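You operate a simulated robot arm through the tools that you are given. There is no shell and no other tool. Be economical: measure what you need, move in short steps, check, and stop when the job is done.

The job below is to be done with a simulated robot arm. You get a single attempt, and the scene is never put back.

## Task
Cool the mould: heat off, dial to 90, fan on till under 40 C, then set it on the mat.
Fine: Stop the fan when it is cool; the other moulds stay.

It is judged by the outcome, as a careful person would: the job done as asked, and still so three seconds after it is handed in. It fails if anything else is knocked over, pushed out of place, dropped, spilled or broken.

## Robot
A 6-joint arm with a two-finger parallel gripper, fixed in place. Base frame: the origin is at the foot of the arm, x ahead of it, y to its left, z up; the work surface is at about z = 0. Units: mm, rad, N and s.
With the tool pointing down near the work surface it reaches from about 140 to 580 mm from the base axis. Its first joint turns from -1.152 to 1.152 rad. Payload 2.1 kg.
Tool frame: the origin (TCP) lies between the finger pads and is the grasp point; the fingertips stand 30 mm ahead of it; z points along the fingers, y is the line along which they close. The gripper opens to 94 mm. The fingers are 28 mm wide and 10 mm thick; the gripper's body (50 by 96 mm) begins 55 mm behind the TCP.
Orientation is that of the tool frame in the base frame, as a unit quaternion [w, x, y, z]. With the fingers straight down and closing along the base's y, the tool's x points along the base's -x, its y along +y and its z along -z.

## Interface
- The arm moves only by the tool arm_command. Its argument "motion" is a list of rows, each an object (a shift or turn left out is 0, a gripper value left out holds the last) with "delta_pos": the shift along the tool's x, y, z in units of 20 mm (1.0 is 20 mm), a list of three; "turn": the turn, a rotation vector about the tool's x, y, z in units of 6 degrees (1.0 is 6 degrees), a list of three. In form: [{"delta_pos": [x, y, z], "turn": [ax, ay, az]}, ...]. A call has 1 to 12 rows; each row shifts and turns the commanded pose from where the row before left it, along the tool's axes as they then stand. "grip" is the closure, from 0 (fully open) to 1 (shut), set as the call begins (left out, the last holds). A call with a number of a shift or a turn outside -1 to 1 is refused whole. Rows are played at 5 a second. More than 50 mm and 0.15 rad between two rows, or a gripper value outside its range, and nothing of the call is played. Where a pose cannot be reached the arm comes as near as it can. A force on the tool above 40 N (or 10 N above the force at the start of the call, whichever is more), or a blocked arm, ends the call early, and 0.2 s more pass. The fingers move at their own pace (about 72 mm/s each) and stop on an object; they squeeze with about 24 N. The grip force told is the motor's: it shows also when the fingers shut on nothing. Time passes only in rows, and 0.2 s behind the last, so rows that do not move let the fingers close. It gives the time, the measured TCP pose, the force on the tool (base axes), the opening and the grip force at its end, in the units of the frame above (readings bear some noise), with the torque about the TCP (base axes, N m) and any sound that the robot's microphone picked up, and new pictures: "show" is both (left out), scene, wrist or none.
- Cameras (640 x 400 px; columns grow to the right, rows downward): "scene" is fixed at [50.2, -367.6, 488.1]; the picture's right is [0.81, -0.59, 0.00], its down [-0.31, -0.43, -0.85] and it looks along [0.50, 0.69, -0.53] (base axes); focal length 360 px, centre (320, 200). "wrist" rides on the gripper at [76, 14, -103] in the tool frame; the picture's right is [-0.18, 0.98, 0.00], its down [-0.75, -0.14, -0.64] and it looks along [-0.63, -0.12, 0.77] (tool axes); focal length 243 px, centre (320, 200). There is no depth. A picture from a camera that has moved, and an enlarged one, comes with that camera's place and axes in the base frame and with its lens.
- zoom(camera, box): a new picture of the part [left, top, right, bottom] of that camera's present view, enlarged. It takes no simulated time.
- finish_job(): hands the job in; it is judged then, once.

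Go step by step. Nothing tells you positions but the pictures and the camera data: compare them with the known pose of the tool, close in by small moves and look again before you grip or let go. The budget is 120 turns and 200 pictures, counting those below and the enlarged ones. Unless the task says otherwise, let go and move clear before handing in, and close with one line.

The tools are called as a command line: name --argument value ..., lists and objects as JSON in quotes. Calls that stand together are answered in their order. arm_command: Moves the arm, as the interface text tells. Its arguments: {"type":"object","properties":{"motion":{"type":"array"},"grip":{"type":"number"},"show":{"type":"string","enum":["both","scene","wrist","none"]}},"required":["motion"]} The other tools are called the same way: zoom (camera, box) takes an enlarged picture of a part of a camera's view; finish_job () hands the job in.

At the start:

```text
time: 0.0
tool_pos: [275.7, -96.8, 319.2]
orientation: [0.001, -0.001, 1.0, 0.0]
force: [-0.2, 0.6, 0.7]
ft_torque: [0.0, 0.01, 0.01]
width: 93.9
grip_force: 0.0
```

scene: 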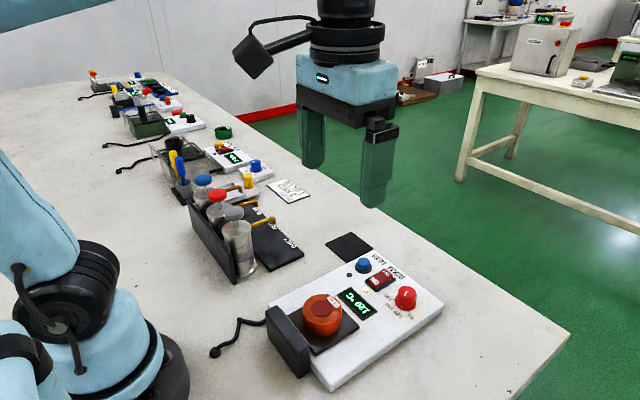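
wrist: 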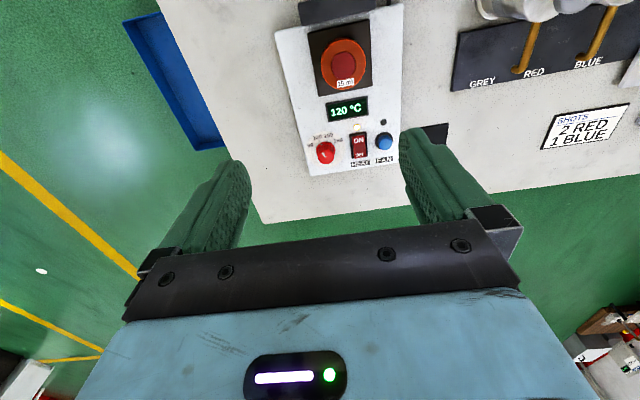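

The heater unit carries an orange mould, a 120 °C display, a red dial, a red heat switch and a blue fan button, with a black mat beside it. I'll zoom in on the details first.

zoom --camera "scene" --box '[260, 220, 460, 390]'

zoom --camera "wrist" --box '[260, 0, 460, 190]'

zoom --camera "scene" --box '[70, 60, 320, 290]'

```text
2.35 times, centred on (360, 305) of scene
camera zoom: at [50.2, -367.6, 488.1], right [0.81, -0.59, 0.0], down [-0.31, -0.43, -0.85], along [0.5, 0.69, -0.53], focal length 847 px, centre (226, -47)
```

zoom: 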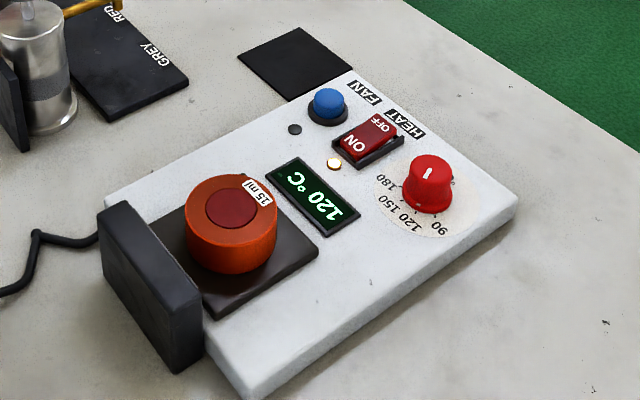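

```text
2.11 times, centred on (360, 95) of wrist
camera zoom: at [198.4, -83.3, 420.8], right [0.18, 0.98, 0.0], down [0.75, -0.14, 0.64], along [0.63, -0.12, -0.77], focal length 511 px, centre (236, 421)
```

zoom: 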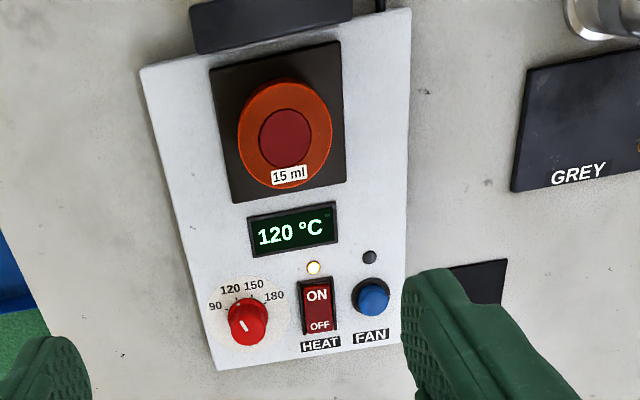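

```text
1.74 times, centred on (195, 175) of scene
camera zoom: at [50.2, -367.6, 488.1], right [0.81, -0.59, 0.0], down [-0.31, -0.43, -0.85], along [0.5, 0.69, -0.53], focal length 626 px, centre (537, 244)
```

zoom: 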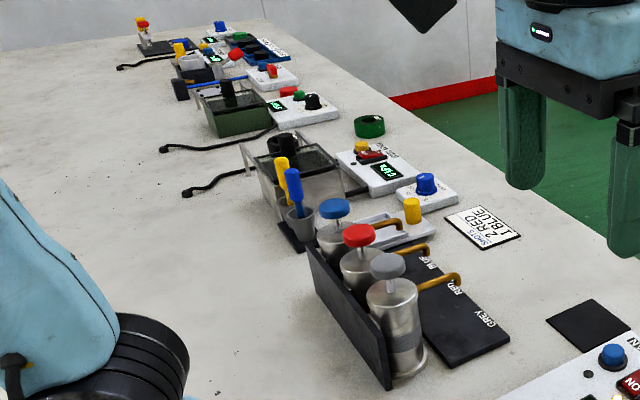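

The panel controls sit around x≈405, with the knob near y≈-113, the heat switch near y≈-54 and the fan button near y≈-10. The mould is near (271,-63). I'll shut the gripper and come closer to the heat switch.

arm_command --motion '[{"delta_pos": [-0.9, 0.26, 0.87]}, {"delta_pos": [-0.9, 0.26, 0.87]}, {"delta_pos": [-0.9, 0.26, 0.87]}, {"delta_pos": [-0.9, 0.26, 0.87]}, {"delta_pos": [-0.9, 0.26, 0.87]}, {"delta_pos": [-0.9, 0.26, 0.87]}, {"delta_pos": [-0.9, 0.26, 0.87]}, {"delta_pos": [-0.9, 0.26, 0.87]}, {}]' --grip 1

```text
time: 2.0
tool_pos: [421.2, -54.8, 178.8]
orientation: [0.001, 0.0, 1.0, 0.001]
force: [-0.4, -0.6, 0.9]
ft_torque: [-0.02, -0.03, 0.0]
width: 0.0
grip_force: 23.8
camera wrist: at [343.5, -41.4, 281.5], right [0.18, 0.98, 0.0], down [0.75, -0.14, 0.64], along [0.63, -0.12, -0.77], focal length 243 px, centre (320, 200)
```

scene: 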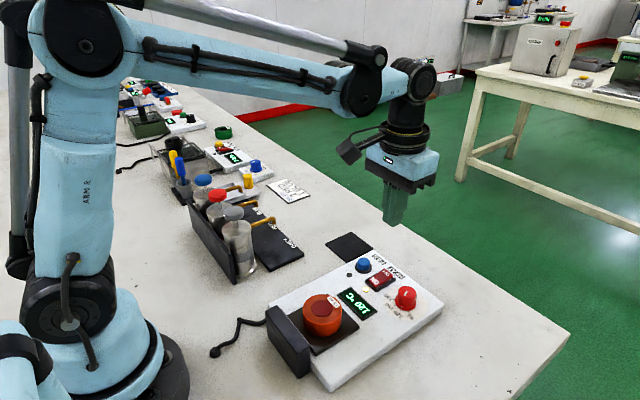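
wrist: 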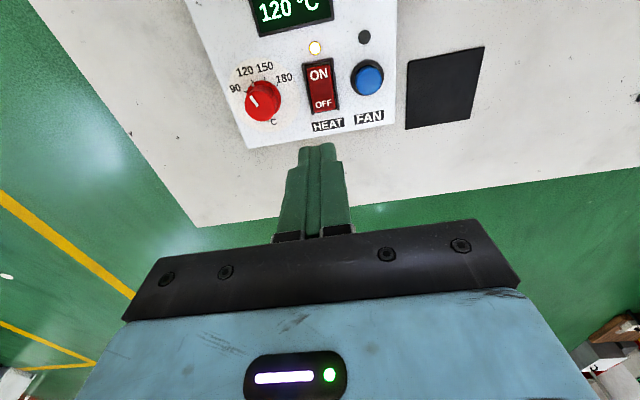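

zoom --camera "wrist" --box '[210, 0, 410, 150]'

zoom --camera "scene" --box '[330, 240, 450, 330]'

```text
2.67 times, centred on (310, 75) of wrist
camera zoom: at [343.5, -41.4, 281.5], right [0.18, 0.98, 0.0], down [0.75, -0.14, 0.64], along [0.63, -0.12, -0.77], focal length 647 px, centre (347, 533)
```

zoom: 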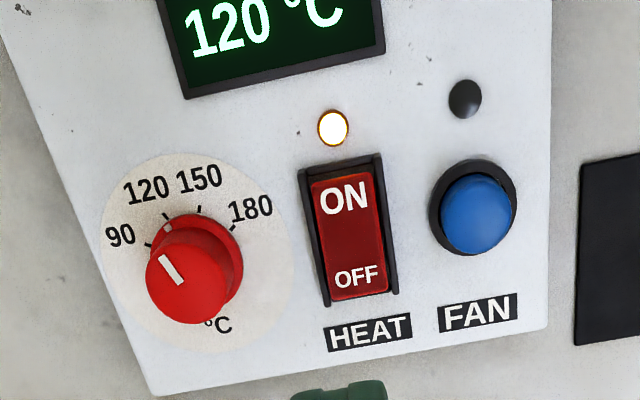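

```text
4.44 times, centred on (390, 285) of scene
camera zoom: at [50.2, -367.6, 488.1], right [0.81, -0.59, 0.0], down [-0.31, -0.43, -0.85], along [0.5, 0.69, -0.53], focal length 1599 px, centre (9, -178)
```

zoom: 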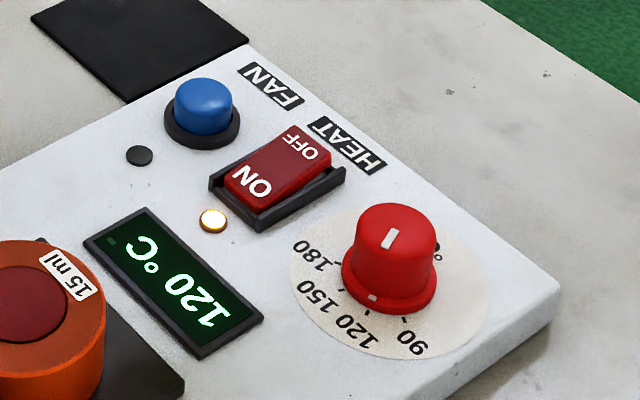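

Heat is on with its lamp lit, and the dial is at 120. From the tick marks I put the knob axis at about (412,-113) with its top at z≈48, and 90 lies about 40° counter-clockwise from there. The OFF end of the rocker is near (428,-54), so I'll move above it and stay just behind the pivot.

arm_command --motion '[{"delta_pos": [-0.2, 0, 1]}, {"delta_pos": [-0.2, 0, 1]}, {"delta_pos": [-0.2, 0, 1]}, {"delta_pos": [-0.15, 0, 1]}, {"delta_pos": [0, 0, 1]}, {}]'

```text
time: 3.4
tool_pos: [434.4, -54.4, 78.1]
orientation: [0.001, -0.001, 1.0, 0.0]
force: [0.7, -0.6, 0.3]
ft_torque: [-0.01, -0.01, 0.02]
width: 0.0
grip_force: 24.1
camera wrist: at [357.2, -40.9, 181.4], right [0.18, 0.98, 0.0], down [0.75, -0.14, 0.64], along [0.63, -0.12, -0.77], focal length 243 px, centre (320, 200)
```

scene: 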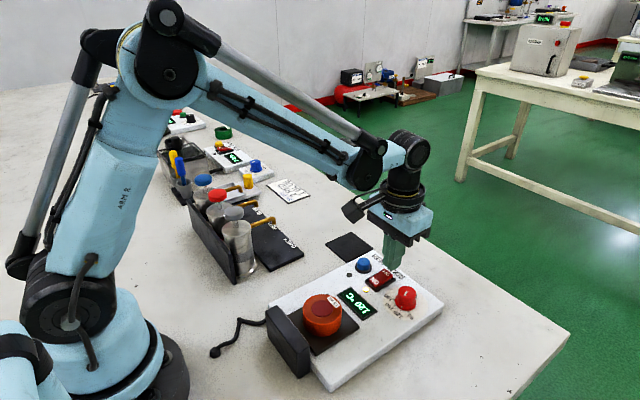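
wrist: 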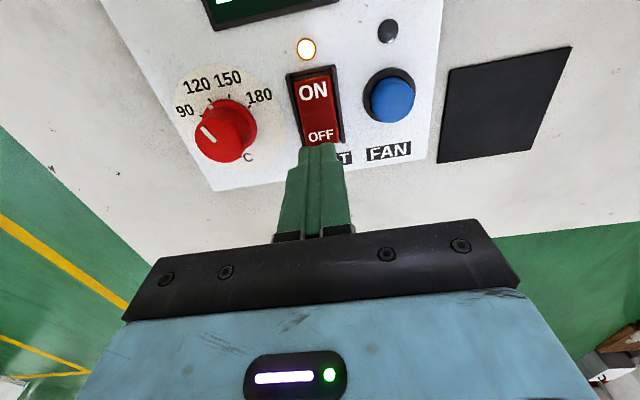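

The fingertips are above the OFF end, so I'll press down in small steps.

arm_command --motion '[{"delta_pos": [0, 0, 0.2]}, {"delta_pos": [0, 0, 0.2]}, {"delta_pos": [0, 0, 0.2]}, {"delta_pos": [0, 0, 0.15]}, {"delta_pos": [0, 0, 0.15]}]'

```text
time: 4.6
tool_pos: [435.8, -54.7, 64.7]
orientation: [0.0, 0.001, 1.0, 0.0]
force: [0.4, 0.9, 9.2]
ft_torque: [0.03, 0.1, 0.03]
width: 0.2
grip_force: 23.5
stopped in row 5: the force on the tool passed its limit at 50 N (the readings are from after the stop); the commanded pose is now the measured one
camera wrist: at [357.6, -41.6, 166.1], right [0.18, 0.98, 0.0], down [0.75, -0.14, 0.64], along [0.63, -0.12, -0.77], focal length 243 px, centre (320, 200)
```

scene: 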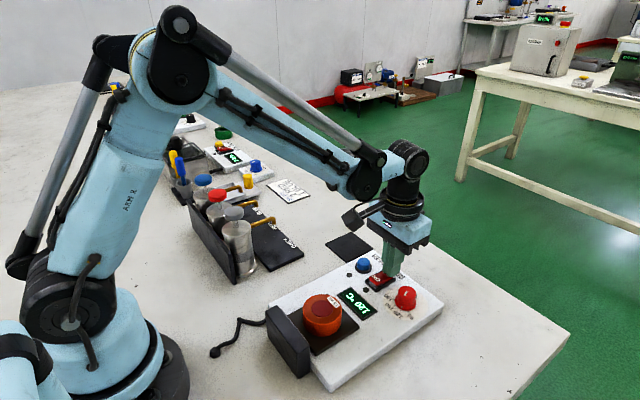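
wrist: 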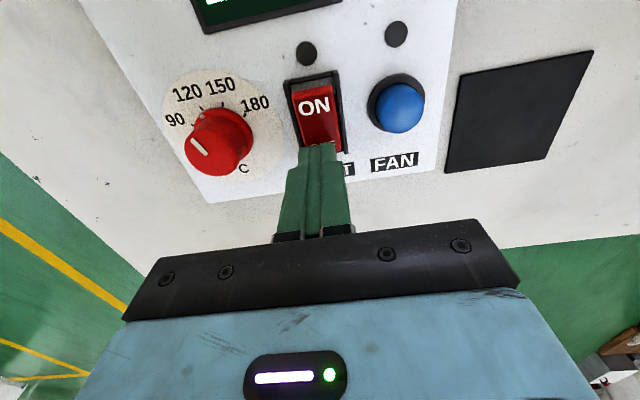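

The heat lamp went out, so the heat is off. I'll rise, move over the knob and part-open the fingers.

arm_command --motion '[{"delta_pos": [0, 0, -1]}, {"delta_pos": [0, 0, -1]}, {"delta_pos": [0.4, -0.97, 0]}, {"delta_pos": [0.4, -0.97, 0]}, {"delta_pos": [0.39, -0.97, 0]}, {}]'

arm_command --motion '[{}, {}]' --grip 0.45

```text
time: 6.0
tool_pos: [412.2, -114.0, 102.8]
orientation: [-0.001, 0.001, 1.0, 0.0]
force: [0.2, 0.6, 0.8]
ft_torque: [-0.01, -0.02, -0.03]
width: 0.2
grip_force: 23.9
camera wrist: at [334.1, -99.5, 206.1], right [0.18, 0.98, 0.0], down [0.75, -0.14, 0.64], along [0.63, -0.12, -0.77], focal length 243 px, centre (320, 200)
```

scene: 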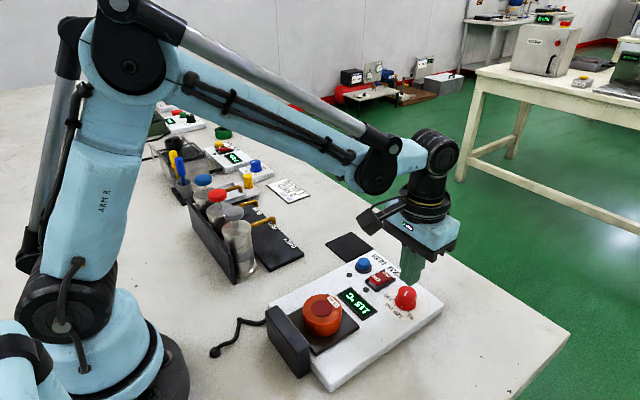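
wrist: 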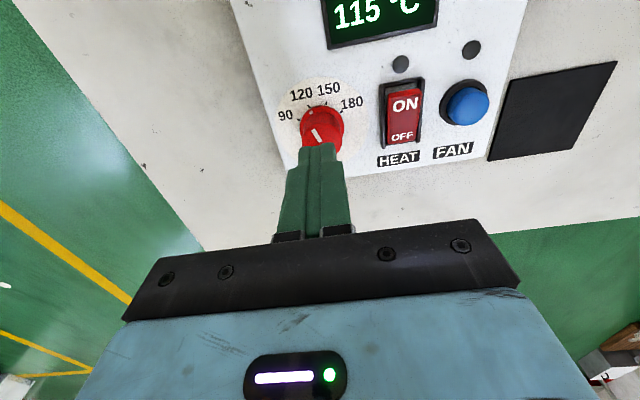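

```text
time: 6.6
tool_pos: [411.8, -112.4, 104.2]
orientation: [-0.001, 0.0, 1.0, 0.0]
force: [0.4, 0.2, 0.2]
ft_torque: [0.0, 0.03, 0.03]
width: 51.6
grip_force: 0.1
camera wrist: at [334.2, -99.3, 206.1], right [0.18, 0.98, 0.0], down [0.75, -0.14, 0.64], along [0.63, -0.12, -0.77], focal length 243 px, centre (320, 200)
```

scene: 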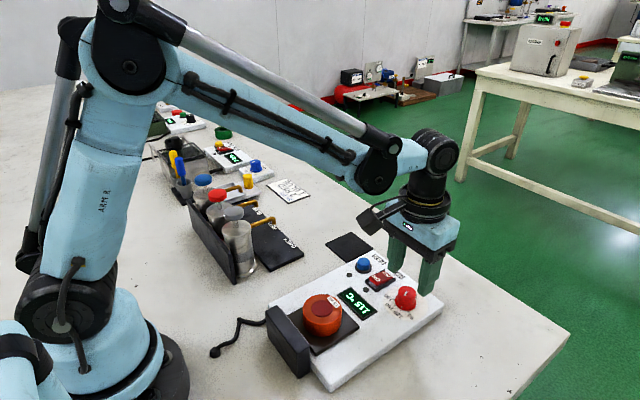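
wrist: 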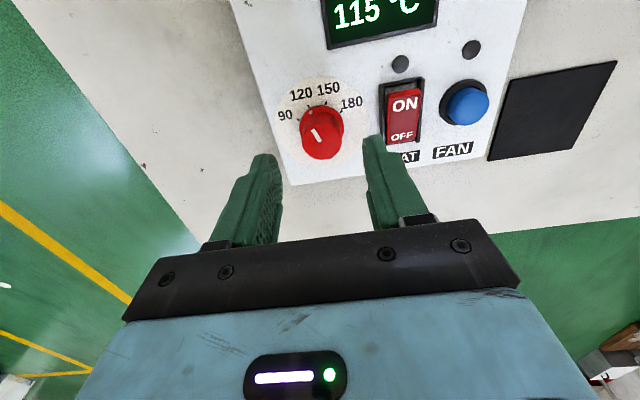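

The knob is centred between the fingers. I'll lower around it and close.

arm_command --motion '[{"delta_pos": [0, 0, 0.8]}, {"delta_pos": [0, 0, 0.7]}, {"delta_pos": [0, 0, 0.5]}, {}]'

arm_command --motion '[{}, {}, {}]' --grip 1

```text
time: 7.6
tool_pos: [411.4, -113.4, 62.7]
orientation: [-0.001, -0.001, 1.0, 0.0]
force: [0.7, -0.4, 0.2]
ft_torque: [-0.03, 0.03, -0.02]
width: 51.6
grip_force: 0.0
camera wrist: at [334.1, -99.6, 165.4], right [0.18, 0.98, 0.0], down [0.75, -0.14, 0.64], along [0.63, -0.12, -0.77], focal length 243 px, centre (320, 200)
```

scene: 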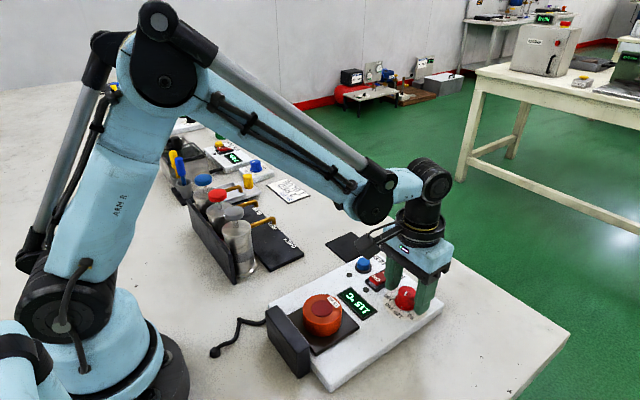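
wrist: 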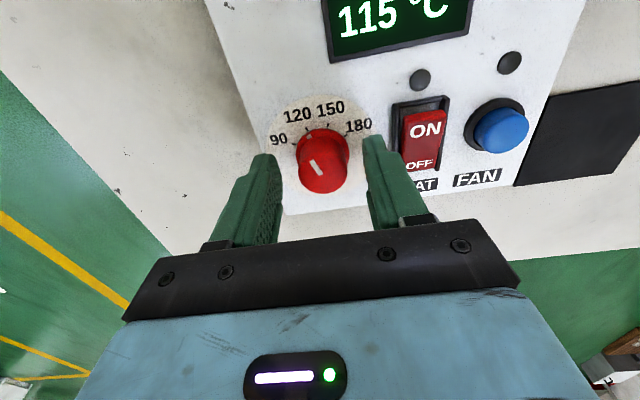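

```text
time: 8.4
tool_pos: [411.0, -112.6, 62.9]
orientation: [-0.002, -0.001, 1.0, 0.002]
force: [-1.3, 14.0, -6.0]
ft_torque: [-0.13, -0.02, 0.05]
width: 28.3
grip_force: 45.4
camera wrist: at [334.2, -98.7, 165.5], right [0.18, 0.98, 0.0], down [0.75, -0.14, 0.64], along [0.63, -0.11, -0.77], focal length 243 px, centre (320, 200)
```

scene: 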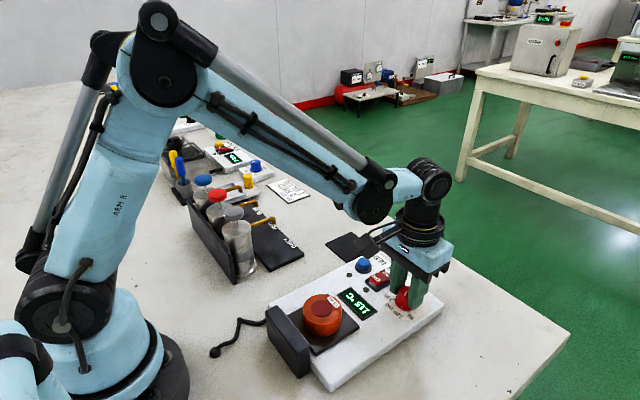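
wrist: 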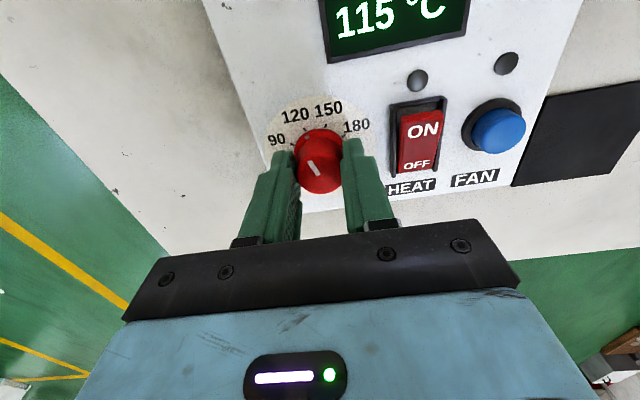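

The knob is gripped with a slight side load of about 14 N in +y. I'll ease that off and turn 40° counter-clockwise as seen from above.

arm_command --motion '[{"delta_pos": [0, 0.08, 0]}, {"turn": [0, 0, -0.75]}, {"turn": [0, 0, -0.75]}, {"turn": [0, 0, -0.75]}, {"turn": [0, 0, -0.75]}, {"turn": [0, 0, -0.75]}, {"turn": [0, 0, -0.75]}, {"turn": [0, 0, -0.75]}, {"turn": [0, 0, -0.75]}, {"turn": [0, 0, -0.7]}, {}]'

zoom --camera "wrist" --box '[220, 60, 420, 220]'

zoom --camera "scene" --box '[330, 240, 450, 330]'

```text
time: 10.8
tool_pos: [412.8, -112.7, 63.6]
orientation: [0.001, -0.343, 0.939, -0.002]
force: [17.8, -20.1, -28.2]
ft_torque: [-0.13, 0.18, -0.21]
width: 28.5
grip_force: 45.3
camera wrist: at [342.9, -151.6, 165.4], right [-0.49, 0.87, 0.0], down [0.67, 0.38, 0.64], along [0.56, 0.31, -0.77], focal length 243 px, centre (320, 200)
```

scene: 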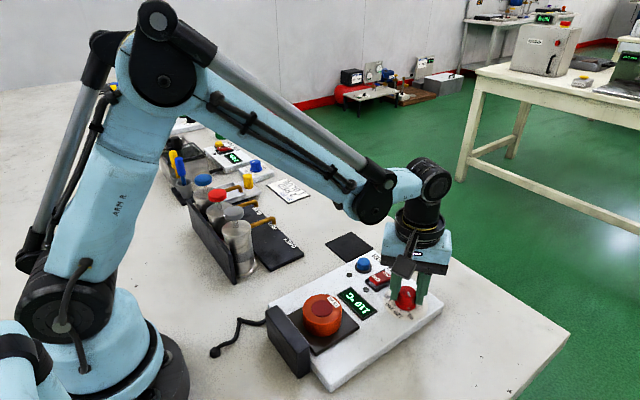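
wrist: 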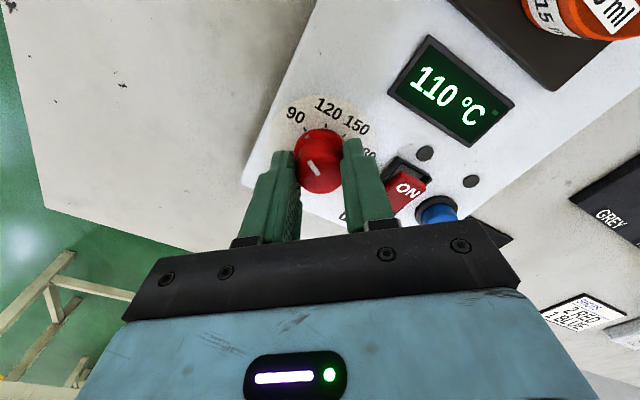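

```text
2.50 times, centred on (320, 140) of wrist
camera zoom: at [342.9, -151.6, 165.4], right [-0.49, 0.87, 0.0], down [0.67, 0.38, 0.64], along [0.56, 0.31, -0.77], focal length 606 px, centre (320, 350)
```

zoom: 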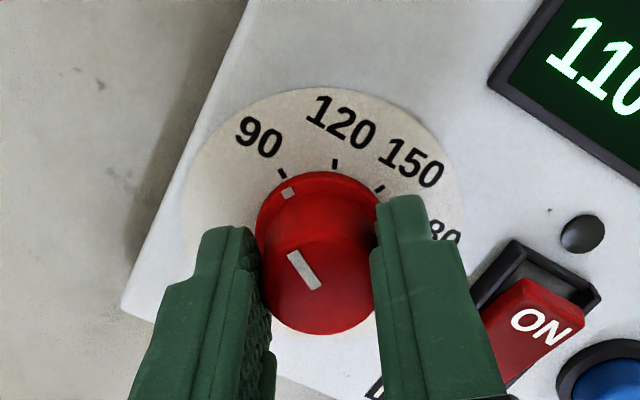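

```text
4.44 times, centred on (390, 285) of scene
camera zoom: at [50.3, -367.7, 488.0], right [0.81, -0.59, 0.0], down [-0.31, -0.43, -0.85], along [0.5, 0.69, -0.53], focal length 1599 px, centre (9, -178)
```

zoom: 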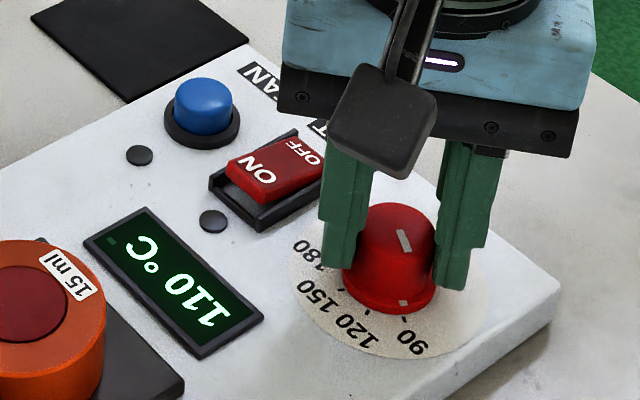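

The pointer looks to be at 90. I'll release, rise straight up and check.

arm_command --motion '[{}, {}]' --grip 0.45 --show "none"

arm_command --motion '[{"delta_pos": [0, 0, -0.8]}, {"delta_pos": [0, 0, -1]}, {"delta_pos": [0, 0, -1]}, {"delta_pos": [0, 0, -1]}, {}]' --show "none"

zoom --camera "wrist" --box '[240, 40, 400, 160]'

zoom --camera "scene" --box '[370, 270, 430, 330]'

```text
time: 11.4
tool_pos: [410.9, -111.4, 62.5]
orientation: [0.0, -0.345, 0.938, 0.001]
force: [0.2, 0.2, 0.7]
ft_torque: [-0.01, 0.03, -0.01]
width: 51.7
grip_force: 0.1
```

```text
time: 12.6
tool_pos: [409.6, -110.7, 139.7]
orientation: [0.0, -0.343, 0.939, 0.001]
force: [0.0, 0.3, 0.6]
ft_torque: [0.0, 0.02, 0.01]
width: 51.8
grip_force: 0.1
```

```text
3.33 times, centred on (320, 100) of wrist
camera zoom: at [342.9, -151.0, 242.3], right [-0.49, 0.87, 0.0], down [0.67, 0.38, 0.64], along [0.56, 0.32, -0.77], focal length 809 px, centre (320, 533)
```

zoom: 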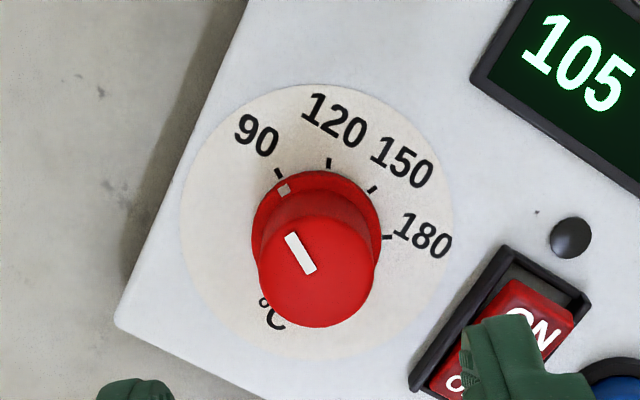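

```text
6.67 times, centred on (400, 300) of scene
camera zoom: at [50.2, -367.6, 488.1], right [0.81, -0.59, 0.0], down [-0.31, -0.43, -0.85], along [0.5, 0.69, -0.53], focal length 2399 px, centre (-213, -467)
```

zoom: 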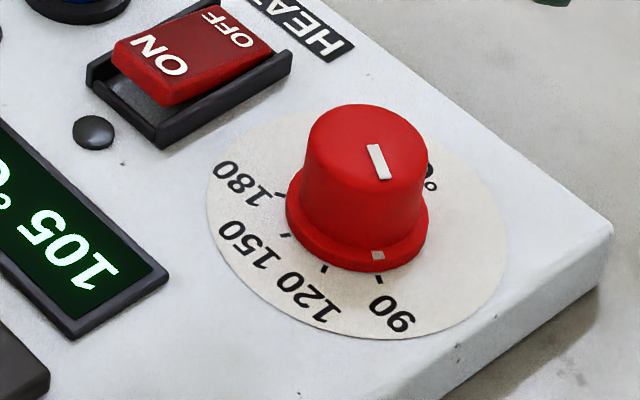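

The dial reads 90 and the mould is already cooling, at 105. I'll turn the tool back straight, shut the fingers and go to the fan button near (411,-8).

arm_command --motion '[{"turn": [0, 0, 1]}, {"turn": [0, 0, 1]}, {"turn": [0, 0, 1]}, {"turn": [0, 0, 1]}, {"turn": [0, 0, 1]}, {"turn": [0, 0, 1]}, {"turn": [0, 0, 0.7]}, {"delta_pos": [0, 1, 0]}, {"delta_pos": [0, 1, 0]}, {"delta_pos": [0, 1, 0]}, {"delta_pos": [0, 1, 0]}, {"delta_pos": [0, 1, 0]}]' --grip 1 --show "none"

arm_command --motion '[{"delta_pos": [-0.07, 0.13, 1]}, {"delta_pos": [0, 0, 1]}, {"delta_pos": [0, 0, 0.5]}, {}]'

```text
time: 15.2
tool_pos: [410.8, -11.5, 139.2]
orientation: [0.0, 0.0, 1.0, 0.0]
force: [1.2, -0.4, -0.1]
ft_torque: [0.01, 0.01, 0.03]
width: 0.2
grip_force: 24.0
```

```text
time: 16.2
tool_pos: [411.7, -8.0, 88.8]
orientation: [-0.001, 0.001, 1.0, 0.0]
force: [0.4, -0.1, 0.0]
ft_torque: [0.0, 0.0, -0.02]
width: 0.0
grip_force: 24.0
camera wrist: at [334.6, 5.0, 191.0], right [0.18, 0.98, 0.0], down [0.75, -0.14, 0.64], along [0.63, -0.12, -0.77], focal length 243 px, centre (320, 200)
```

scene: 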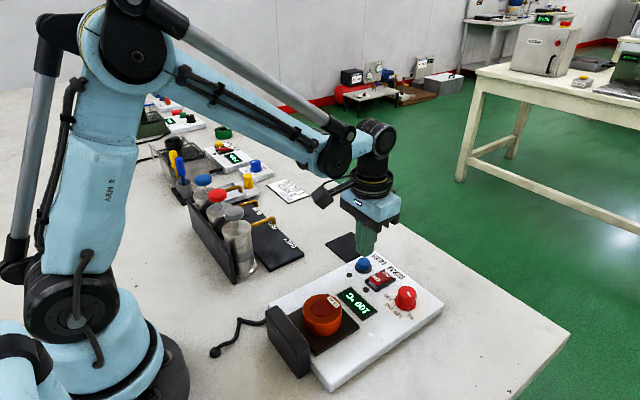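
wrist: 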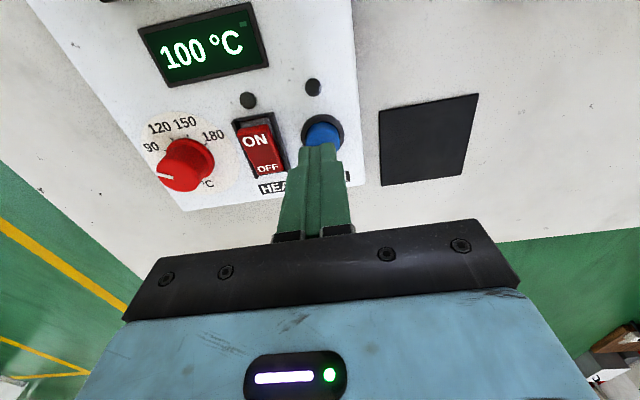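

The tip is right over the blue button, so I'll press in small steps and watch for the fan lamp.

arm_command --motion '[{"delta_pos": [0, 0, 0.3]}, {"delta_pos": [0, 0, 0.3]}, {"delta_pos": [0, 0, 0.2]}, {"delta_pos": [0, 0, 0.1]}, {"delta_pos": [0, 0, 0.1]}]' --show "wrist"

```text
time: 17.4
tool_pos: [410.9, -8.7, 69.1]
orientation: [-0.001, 0.001, 1.0, 0.0]
force: [0.8, 0.3, -0.9]
ft_torque: [-0.01, 0.0, 0.0]
width: 0.0
grip_force: 23.5
camera wrist: at [334.9, 4.5, 171.7], right [0.18, 0.98, 0.0], down [0.75, -0.14, 0.64], along [0.63, -0.12, -0.77], focal length 243 px, centre (320, 200)
```

wrist: 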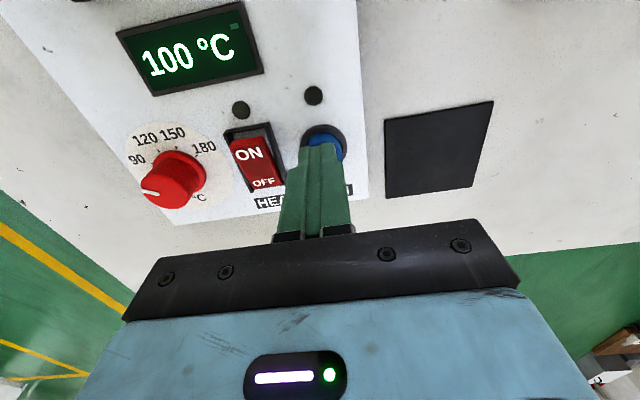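

arm_command --motion '[{"delta_pos": [0, 0, 0.1]}, {"delta_pos": [0, 0, 0.1]}, {"delta_pos": [0, 0, 0.1]}]' --show "wrist"

```text
time: 18.2
tool_pos: [412.1, -9.9, 63.7]
orientation: [-0.001, 0.0, 1.0, -0.001]
force: [-0.5, 1.4, 7.1]
ft_torque: [0.03, 0.01, -0.01]
width: 0.0
grip_force: 24.0
heard: click
camera wrist: at [335.1, 4.4, 165.8], right [0.18, 0.98, 0.0], down [0.75, -0.14, 0.64], along [0.63, -0.12, -0.77], focal length 243 px, centre (320, 200)
```

wrist: 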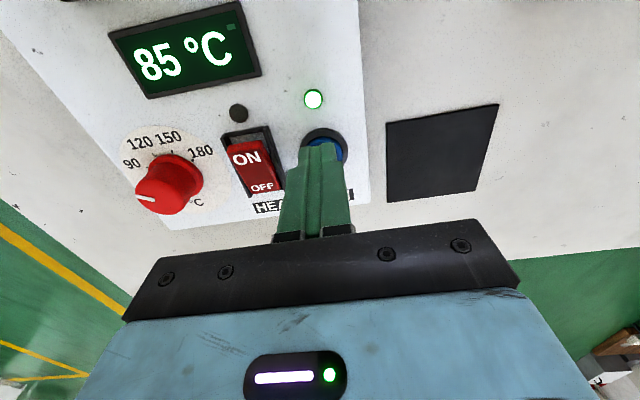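

The button clicked and the green lamp is lit, so the fan is on. I'll lift off 12 mm and wait while watching the display.

arm_command --motion '[{"delta_pos": [0, 0, -0.6]}, {}, {}, {}, {}]' --show "wrist"

```text
time: 19.4
tool_pos: [411.5, -10.5, 74.8]
orientation: [-0.001, 0.0, 1.0, 0.0]
force: [-0.2, -0.5, -0.2]
ft_torque: [0.04, 0.0, 0.03]
width: 0.1
grip_force: 24.1
camera wrist: at [335.2, 4.4, 177.9], right [0.18, 0.98, 0.0], down [0.75, -0.14, 0.64], along [0.63, -0.12, -0.77], focal length 243 px, centre (320, 200)
```

wrist: 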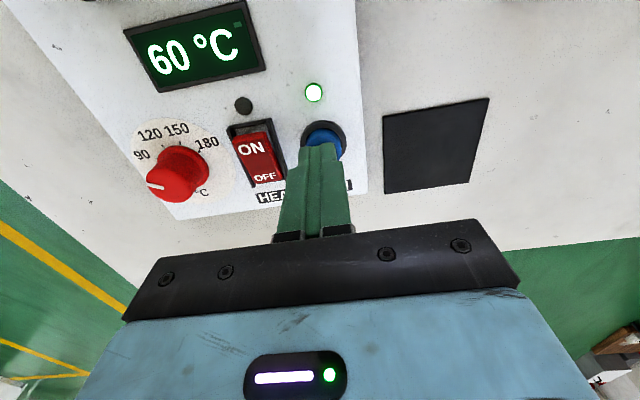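

The display reads 60 °C and is falling, so I'll wait.

arm_command --motion '[{}, {}, {}, {}, {}, {}, {}, {}, {}, {}]' --show "wrist"

```text
time: 21.6
tool_pos: [411.7, -10.5, 74.7]
orientation: [-0.001, 0.0, 1.0, 0.0]
force: [0.6, -1.1, 0.4]
ft_torque: [-0.03, -0.04, 0.05]
width: 0.0
grip_force: 23.9
camera wrist: at [335.2, 4.4, 177.9], right [0.18, 0.98, 0.0], down [0.75, -0.14, 0.64], along [0.63, -0.12, -0.77], focal length 243 px, centre (320, 200)
```

wrist: 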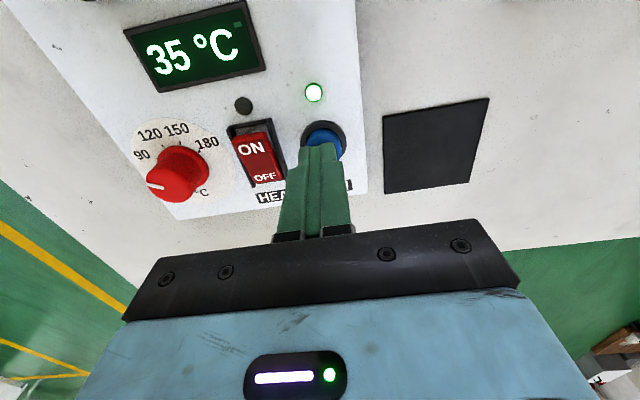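

It reads 35 °C, which is under 40. I'll press the button again to stop the fan.

arm_command --motion '[{}, {}, {"delta_pos": [0, 0, 0.25]}, {"delta_pos": [0, 0, 0.1]}, {"delta_pos": [0, 0, 0.1]}, {"delta_pos": [0, 0, 0.1]}, {"delta_pos": [0, 0, 0.05]}]' --show "wrist"

```text
time: 23.2
tool_pos: [412.0, -8.2, 63.5]
orientation: [-0.001, -0.001, 1.0, 0.0]
force: [-1.7, 1.0, 3.5]
ft_torque: [-0.01, 0.02, 0.02]
width: 0.0
grip_force: 23.8
heard: click
camera wrist: at [335.3, 4.4, 166.2], right [0.18, 0.98, 0.0], down [0.75, -0.14, 0.64], along [0.63, -0.12, -0.77], focal length 243 px, centre (320, 200)
```

wrist: 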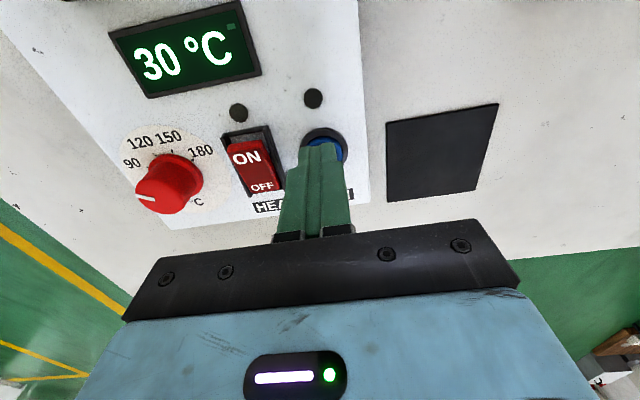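

The fan lamp is out and the display reads 30 °C. The mat is about 75 mm square, centred near (447,77). I'll rise, open the fingers and go over the mould.

arm_command --motion '[{"delta_pos": [0, 0, -1]}, {"delta_pos": [0, 0, -1]}, {"delta_pos": [0, 0, -1]}, {"delta_pos": [0, 0, -1]}, {"delta_pos": [0.8, -0.4, -1]}, {"delta_pos": [1, -0.4, -0.5]}, {"delta_pos": [1, -0.4, 0]}, {"delta_pos": [1, -0.4, 0]}, {"delta_pos": [1, -0.4, 0]}, {"delta_pos": [1, -0.4, 0]}, {"delta_pos": [1, -0.35, 0]}, {}]' --grip 0

zoom --camera "scene" --box '[260, 250, 400, 390]'

```text
time: 25.8
tool_pos: [277.0, -64.6, 174.2]
orientation: [-0.001, 0.0, 1.0, 0.0]
force: [-0.1, 0.5, 0.0]
ft_torque: [-0.01, -0.04, -0.02]
width: 94.3
grip_force: 0.1
camera wrist: at [199.2, -51.0, 275.7], right [0.18, 0.98, 0.0], down [0.75, -0.14, 0.64], along [0.63, -0.12, -0.77], focal length 243 px, centre (320, 200)
```

scene: 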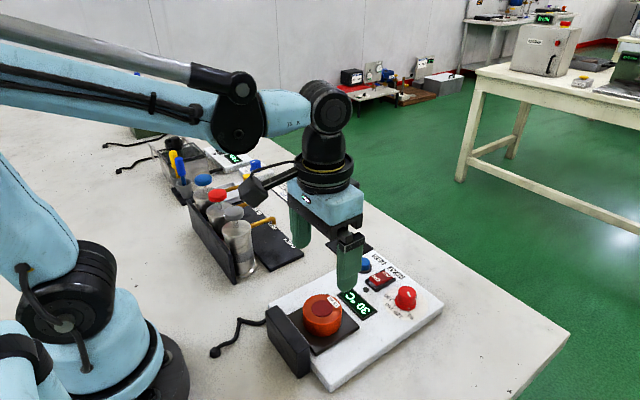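
wrist: 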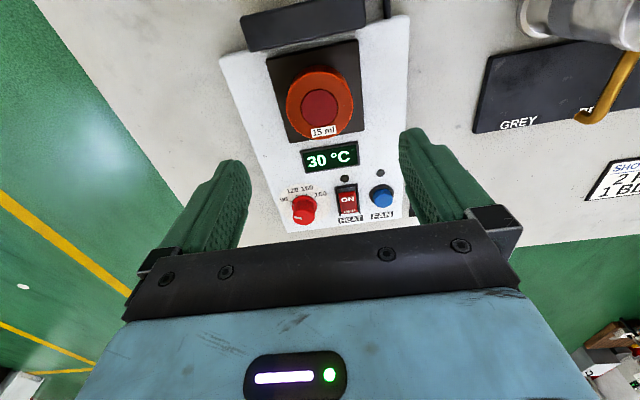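

```text
2.86 times, centred on (330, 320) of scene
camera zoom: at [50.2, -367.6, 488.1], right [0.81, -0.59, 0.0], down [-0.31, -0.43, -0.85], along [0.5, 0.69, -0.53], focal length 1028 px, centre (291, -143)
```

zoom: 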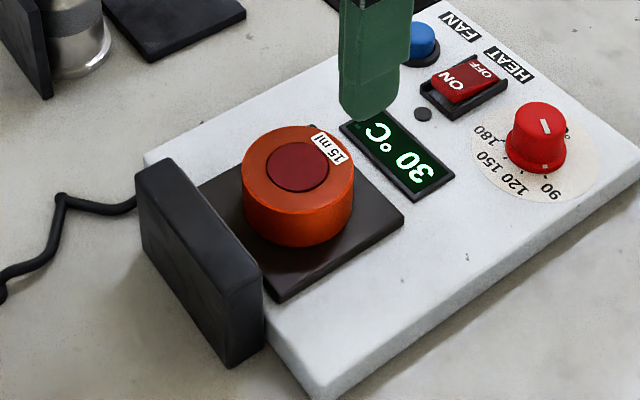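

The mould's axis is near (271,-65), about 58 mm wide with its top at z≈60. I'll lower over it and check the centring.

arm_command --motion '[{"delta_pos": [0.3, 0, 0.8]}, {"delta_pos": [0, 0, 0.9]}, {"delta_pos": [0, 0, 0.9]}, {"delta_pos": [0, 0, 0.8]}, {"delta_pos": [0, 0, 0.8]}, {}]'

zoom --camera "scene" --box '[260, 250, 400, 390]'

```text
time: 27.2
tool_pos: [271.7, -64.4, 89.1]
orientation: [-0.001, 0.0, 1.0, -0.001]
force: [0.4, -0.6, 0.7]
ft_torque: [0.02, 0.02, -0.01]
width: 94.0
grip_force: 0.0
camera wrist: at [193.4, -51.0, 191.1], right [0.18, 0.98, 0.0], down [0.75, -0.14, 0.64], along [0.63, -0.12, -0.77], focal length 243 px, centre (320, 200)
```

scene: 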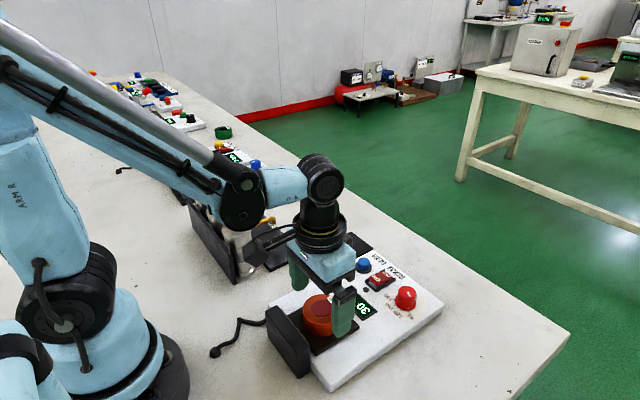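
wrist: 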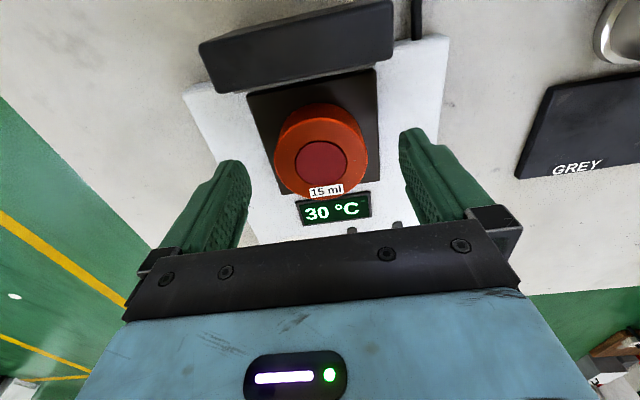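

```text
2.86 times, centred on (330, 320) of scene
camera zoom: at [50.2, -367.6, 488.1], right [0.81, -0.59, 0.0], down [-0.31, -0.43, -0.85], along [0.5, 0.69, -0.53], focal length 1028 px, centre (291, -143)
```

zoom: 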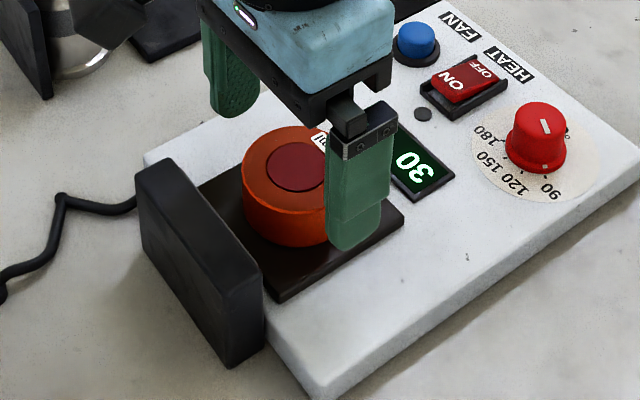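

The mould is centred between the fingers. I'll lower and grip.

arm_command --motion '[{"delta_pos": [0, 0, 0.5]}, {"delta_pos": [0, 0, 0.35]}, {"delta_pos": [0, 0, 0.2]}, {}]' --show "none"

arm_command --motion '[{}, {}, {}, {}]' --grip 1

zoom --camera "scene" --box '[260, 250, 400, 390]'

```text
time: 28.2
tool_pos: [270.0, -64.8, 68.7]
orientation: [-0.001, 0.0, 1.0, -0.001]
force: [0.5, 0.9, 0.1]
ft_torque: [-0.03, 0.0, 0.01]
width: 94.0
grip_force: 0.0
```

```text
time: 29.2
tool_pos: [270.7, -63.8, 67.3]
orientation: [-0.001, 0.0, 1.0, 0.0]
force: [0.3, 0.8, 0.2]
ft_torque: [-0.02, -0.03, -0.03]
width: 59.3
grip_force: 23.5
camera wrist: at [193.5, -50.6, 170.8], right [0.18, 0.98, 0.0], down [0.75, -0.14, 0.64], along [0.63, -0.12, -0.77], focal length 243 px, centre (320, 200)
```

scene: 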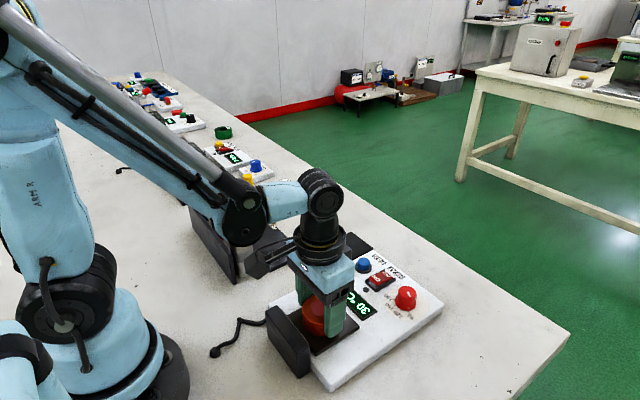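
wrist: 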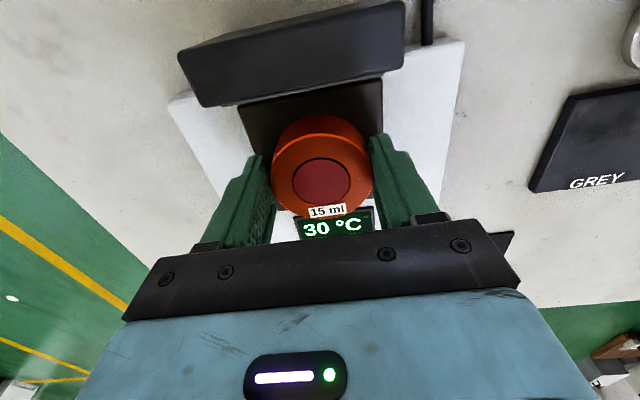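

```text
2.86 times, centred on (330, 320) of scene
camera zoom: at [50.2, -367.6, 488.1], right [0.81, -0.59, 0.0], down [-0.31, -0.43, -0.85], along [0.5, 0.69, -0.53], focal length 1028 px, centre (291, -143)
```

zoom: 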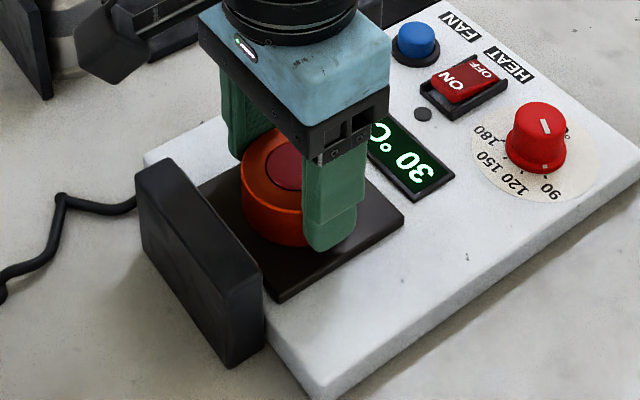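

The mould is held at 59 mm wide. I'll lift slowly, then move forward in x.

arm_command --motion '[{"delta_pos": [0, 0, -0.3]}, {"delta_pos": [0, 0, -0.5]}, {"delta_pos": [0, 0, -0.8]}, {"delta_pos": [0, 0, -0.8]}, {"delta_pos": [0, 0, -0.8]}, {"delta_pos": [0, 0, -0.8]}, {}]'

arm_command --motion '[{"delta_pos": [-0.6, 0, 0]}, {"delta_pos": [-0.8, 0, 0]}, {"delta_pos": [-0.8, 0, 0]}, {"delta_pos": [-0.8, 0, 0]}, {"delta_pos": [-0.8, 0, 0]}, {"delta_pos": [-0.8, 0, 0]}, {"delta_pos": [-0.8, 0, 0]}, {"delta_pos": [-0.8, 0, 0]}, {"delta_pos": [-0.8, 0, 0]}, {"delta_pos": [-0.8, 0, 0]}, {"delta_pos": [-0.8, 0, 0]}, {"delta_pos": [-0.2, 0, 0]}]' --show "none"

arm_command --motion '[{"delta_pos": [0, 0.6, 0]}, {"delta_pos": [0, 0.8, 0]}, {"delta_pos": [0, 0.8, 0]}, {"delta_pos": [0, 0.8, 0]}, {"delta_pos": [0, 0.8, 0]}, {"delta_pos": [0, 0.8, 0]}, {"delta_pos": [0, 0.8, 0]}, {"delta_pos": [0, 0.8, 0]}, {"delta_pos": [0, 0.6, 0]}, {"delta_pos": [0, 0.25, 0]}, {}]'

```text
time: 30.8
tool_pos: [271.1, -64.1, 148.0]
orientation: [-0.001, 0.0, 1.0, 0.001]
force: [-0.5, 0.2, -1.2]
ft_torque: [-0.01, 0.03, 0.02]
width: 58.7
grip_force: 24.3
camera wrist: at [193.4, -50.5, 250.9], right [0.18, 0.98, 0.0], down [0.75, -0.14, 0.64], along [0.63, -0.12, -0.77], focal length 243 px, centre (320, 200)
```

scene: 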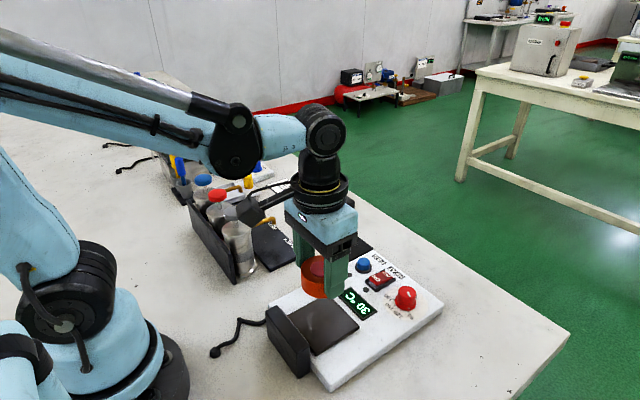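
wrist: 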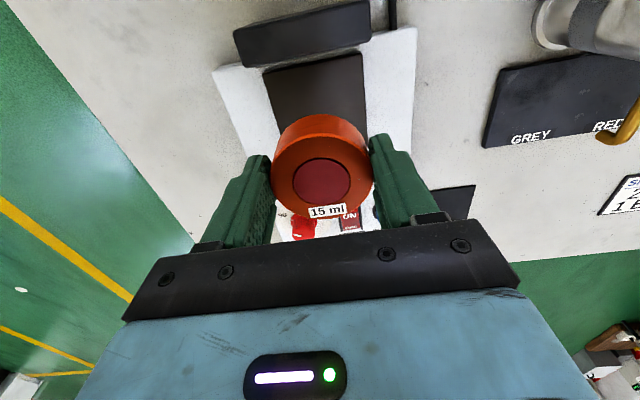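

```text
time: 33.4
tool_pos: [445.5, -65.9, 148.1]
orientation: [-0.001, 0.0, 1.0, -0.001]
force: [0.4, 0.2, -1.7]
ft_torque: [0.01, 0.03, 0.01]
width: 58.9
grip_force: 24.1
```

```text
time: 35.8
tool_pos: [446.2, 77.3, 148.9]
orientation: [-0.001, 0.0, 1.0, 0.0]
force: [0.9, 0.3, -1.4]
ft_torque: [-0.01, 0.02, 0.01]
width: 59.0
grip_force: 23.6
camera wrist: at [369.3, 90.9, 251.2], right [0.18, 0.98, 0.0], down [0.75, -0.14, 0.64], along [0.63, -0.12, -0.77], focal length 243 px, centre (320, 200)
```

scene: 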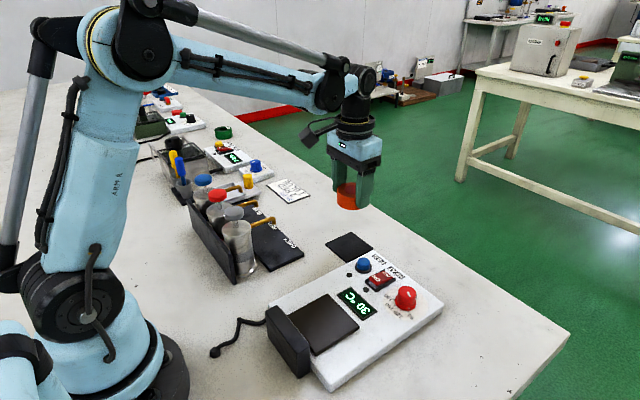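
wrist: 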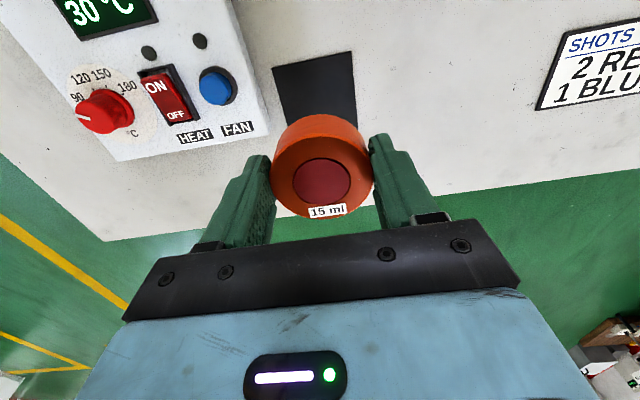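

The mould hangs over the mat, centred near (448,75). The heater housing's edge is at y≈22, so I'll open the fingers only a little on release. Lowering to just above the mat now.

arm_command --motion '[{"delta_pos": [-0.08, -0.02, 0.8]}, {"delta_pos": [0, 0, 0.9]}, {"delta_pos": [0, 0, 0.9]}, {"delta_pos": [0, 0, 0.9]}, {"delta_pos": [0, 0, 0.8]}, {"delta_pos": [0, 0, 0.5]}, {}]'

zoom --camera "scene" --box '[290, 160, 430, 280]'

```text
time: 37.4
tool_pos: [447.6, 76.8, 51.2]
orientation: [-0.001, 0.0, 1.0, 0.0]
force: [-0.3, -0.7, -1.0]
ft_torque: [-0.02, 0.02, -0.03]
width: 59.2
grip_force: 24.2
camera wrist: at [370.5, 90.3, 154.6], right [0.18, 0.98, 0.0], down [0.75, -0.14, 0.64], along [0.63, -0.12, -0.77], focal length 243 px, centre (320, 200)
```

scene: 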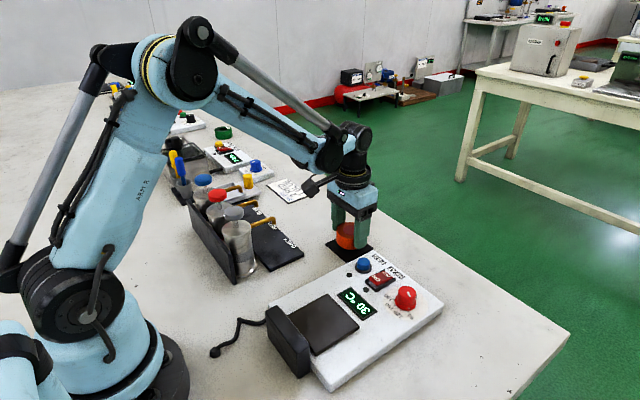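
wrist: 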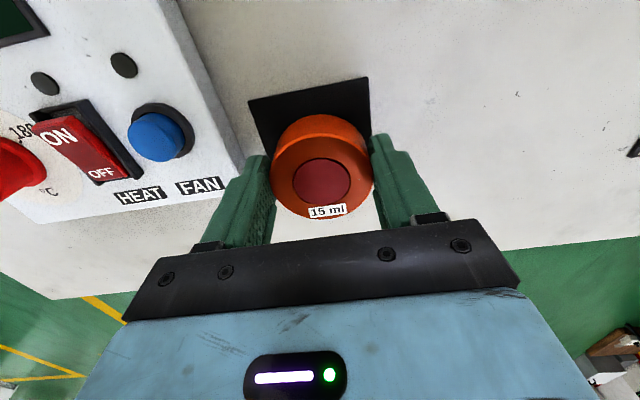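

```text
3.33 times, centred on (360, 220) of scene
camera zoom: at [50.2, -367.6, 488.1], right [0.81, -0.59, 0.0], down [-0.31, -0.43, -0.85], along [0.5, 0.69, -0.53], focal length 1199 px, centre (187, 133)
```

zoom: 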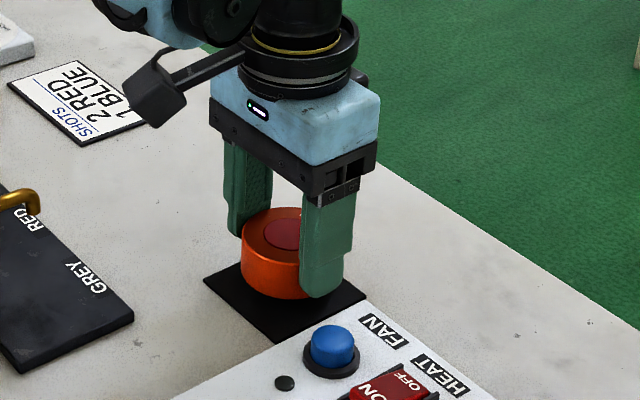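

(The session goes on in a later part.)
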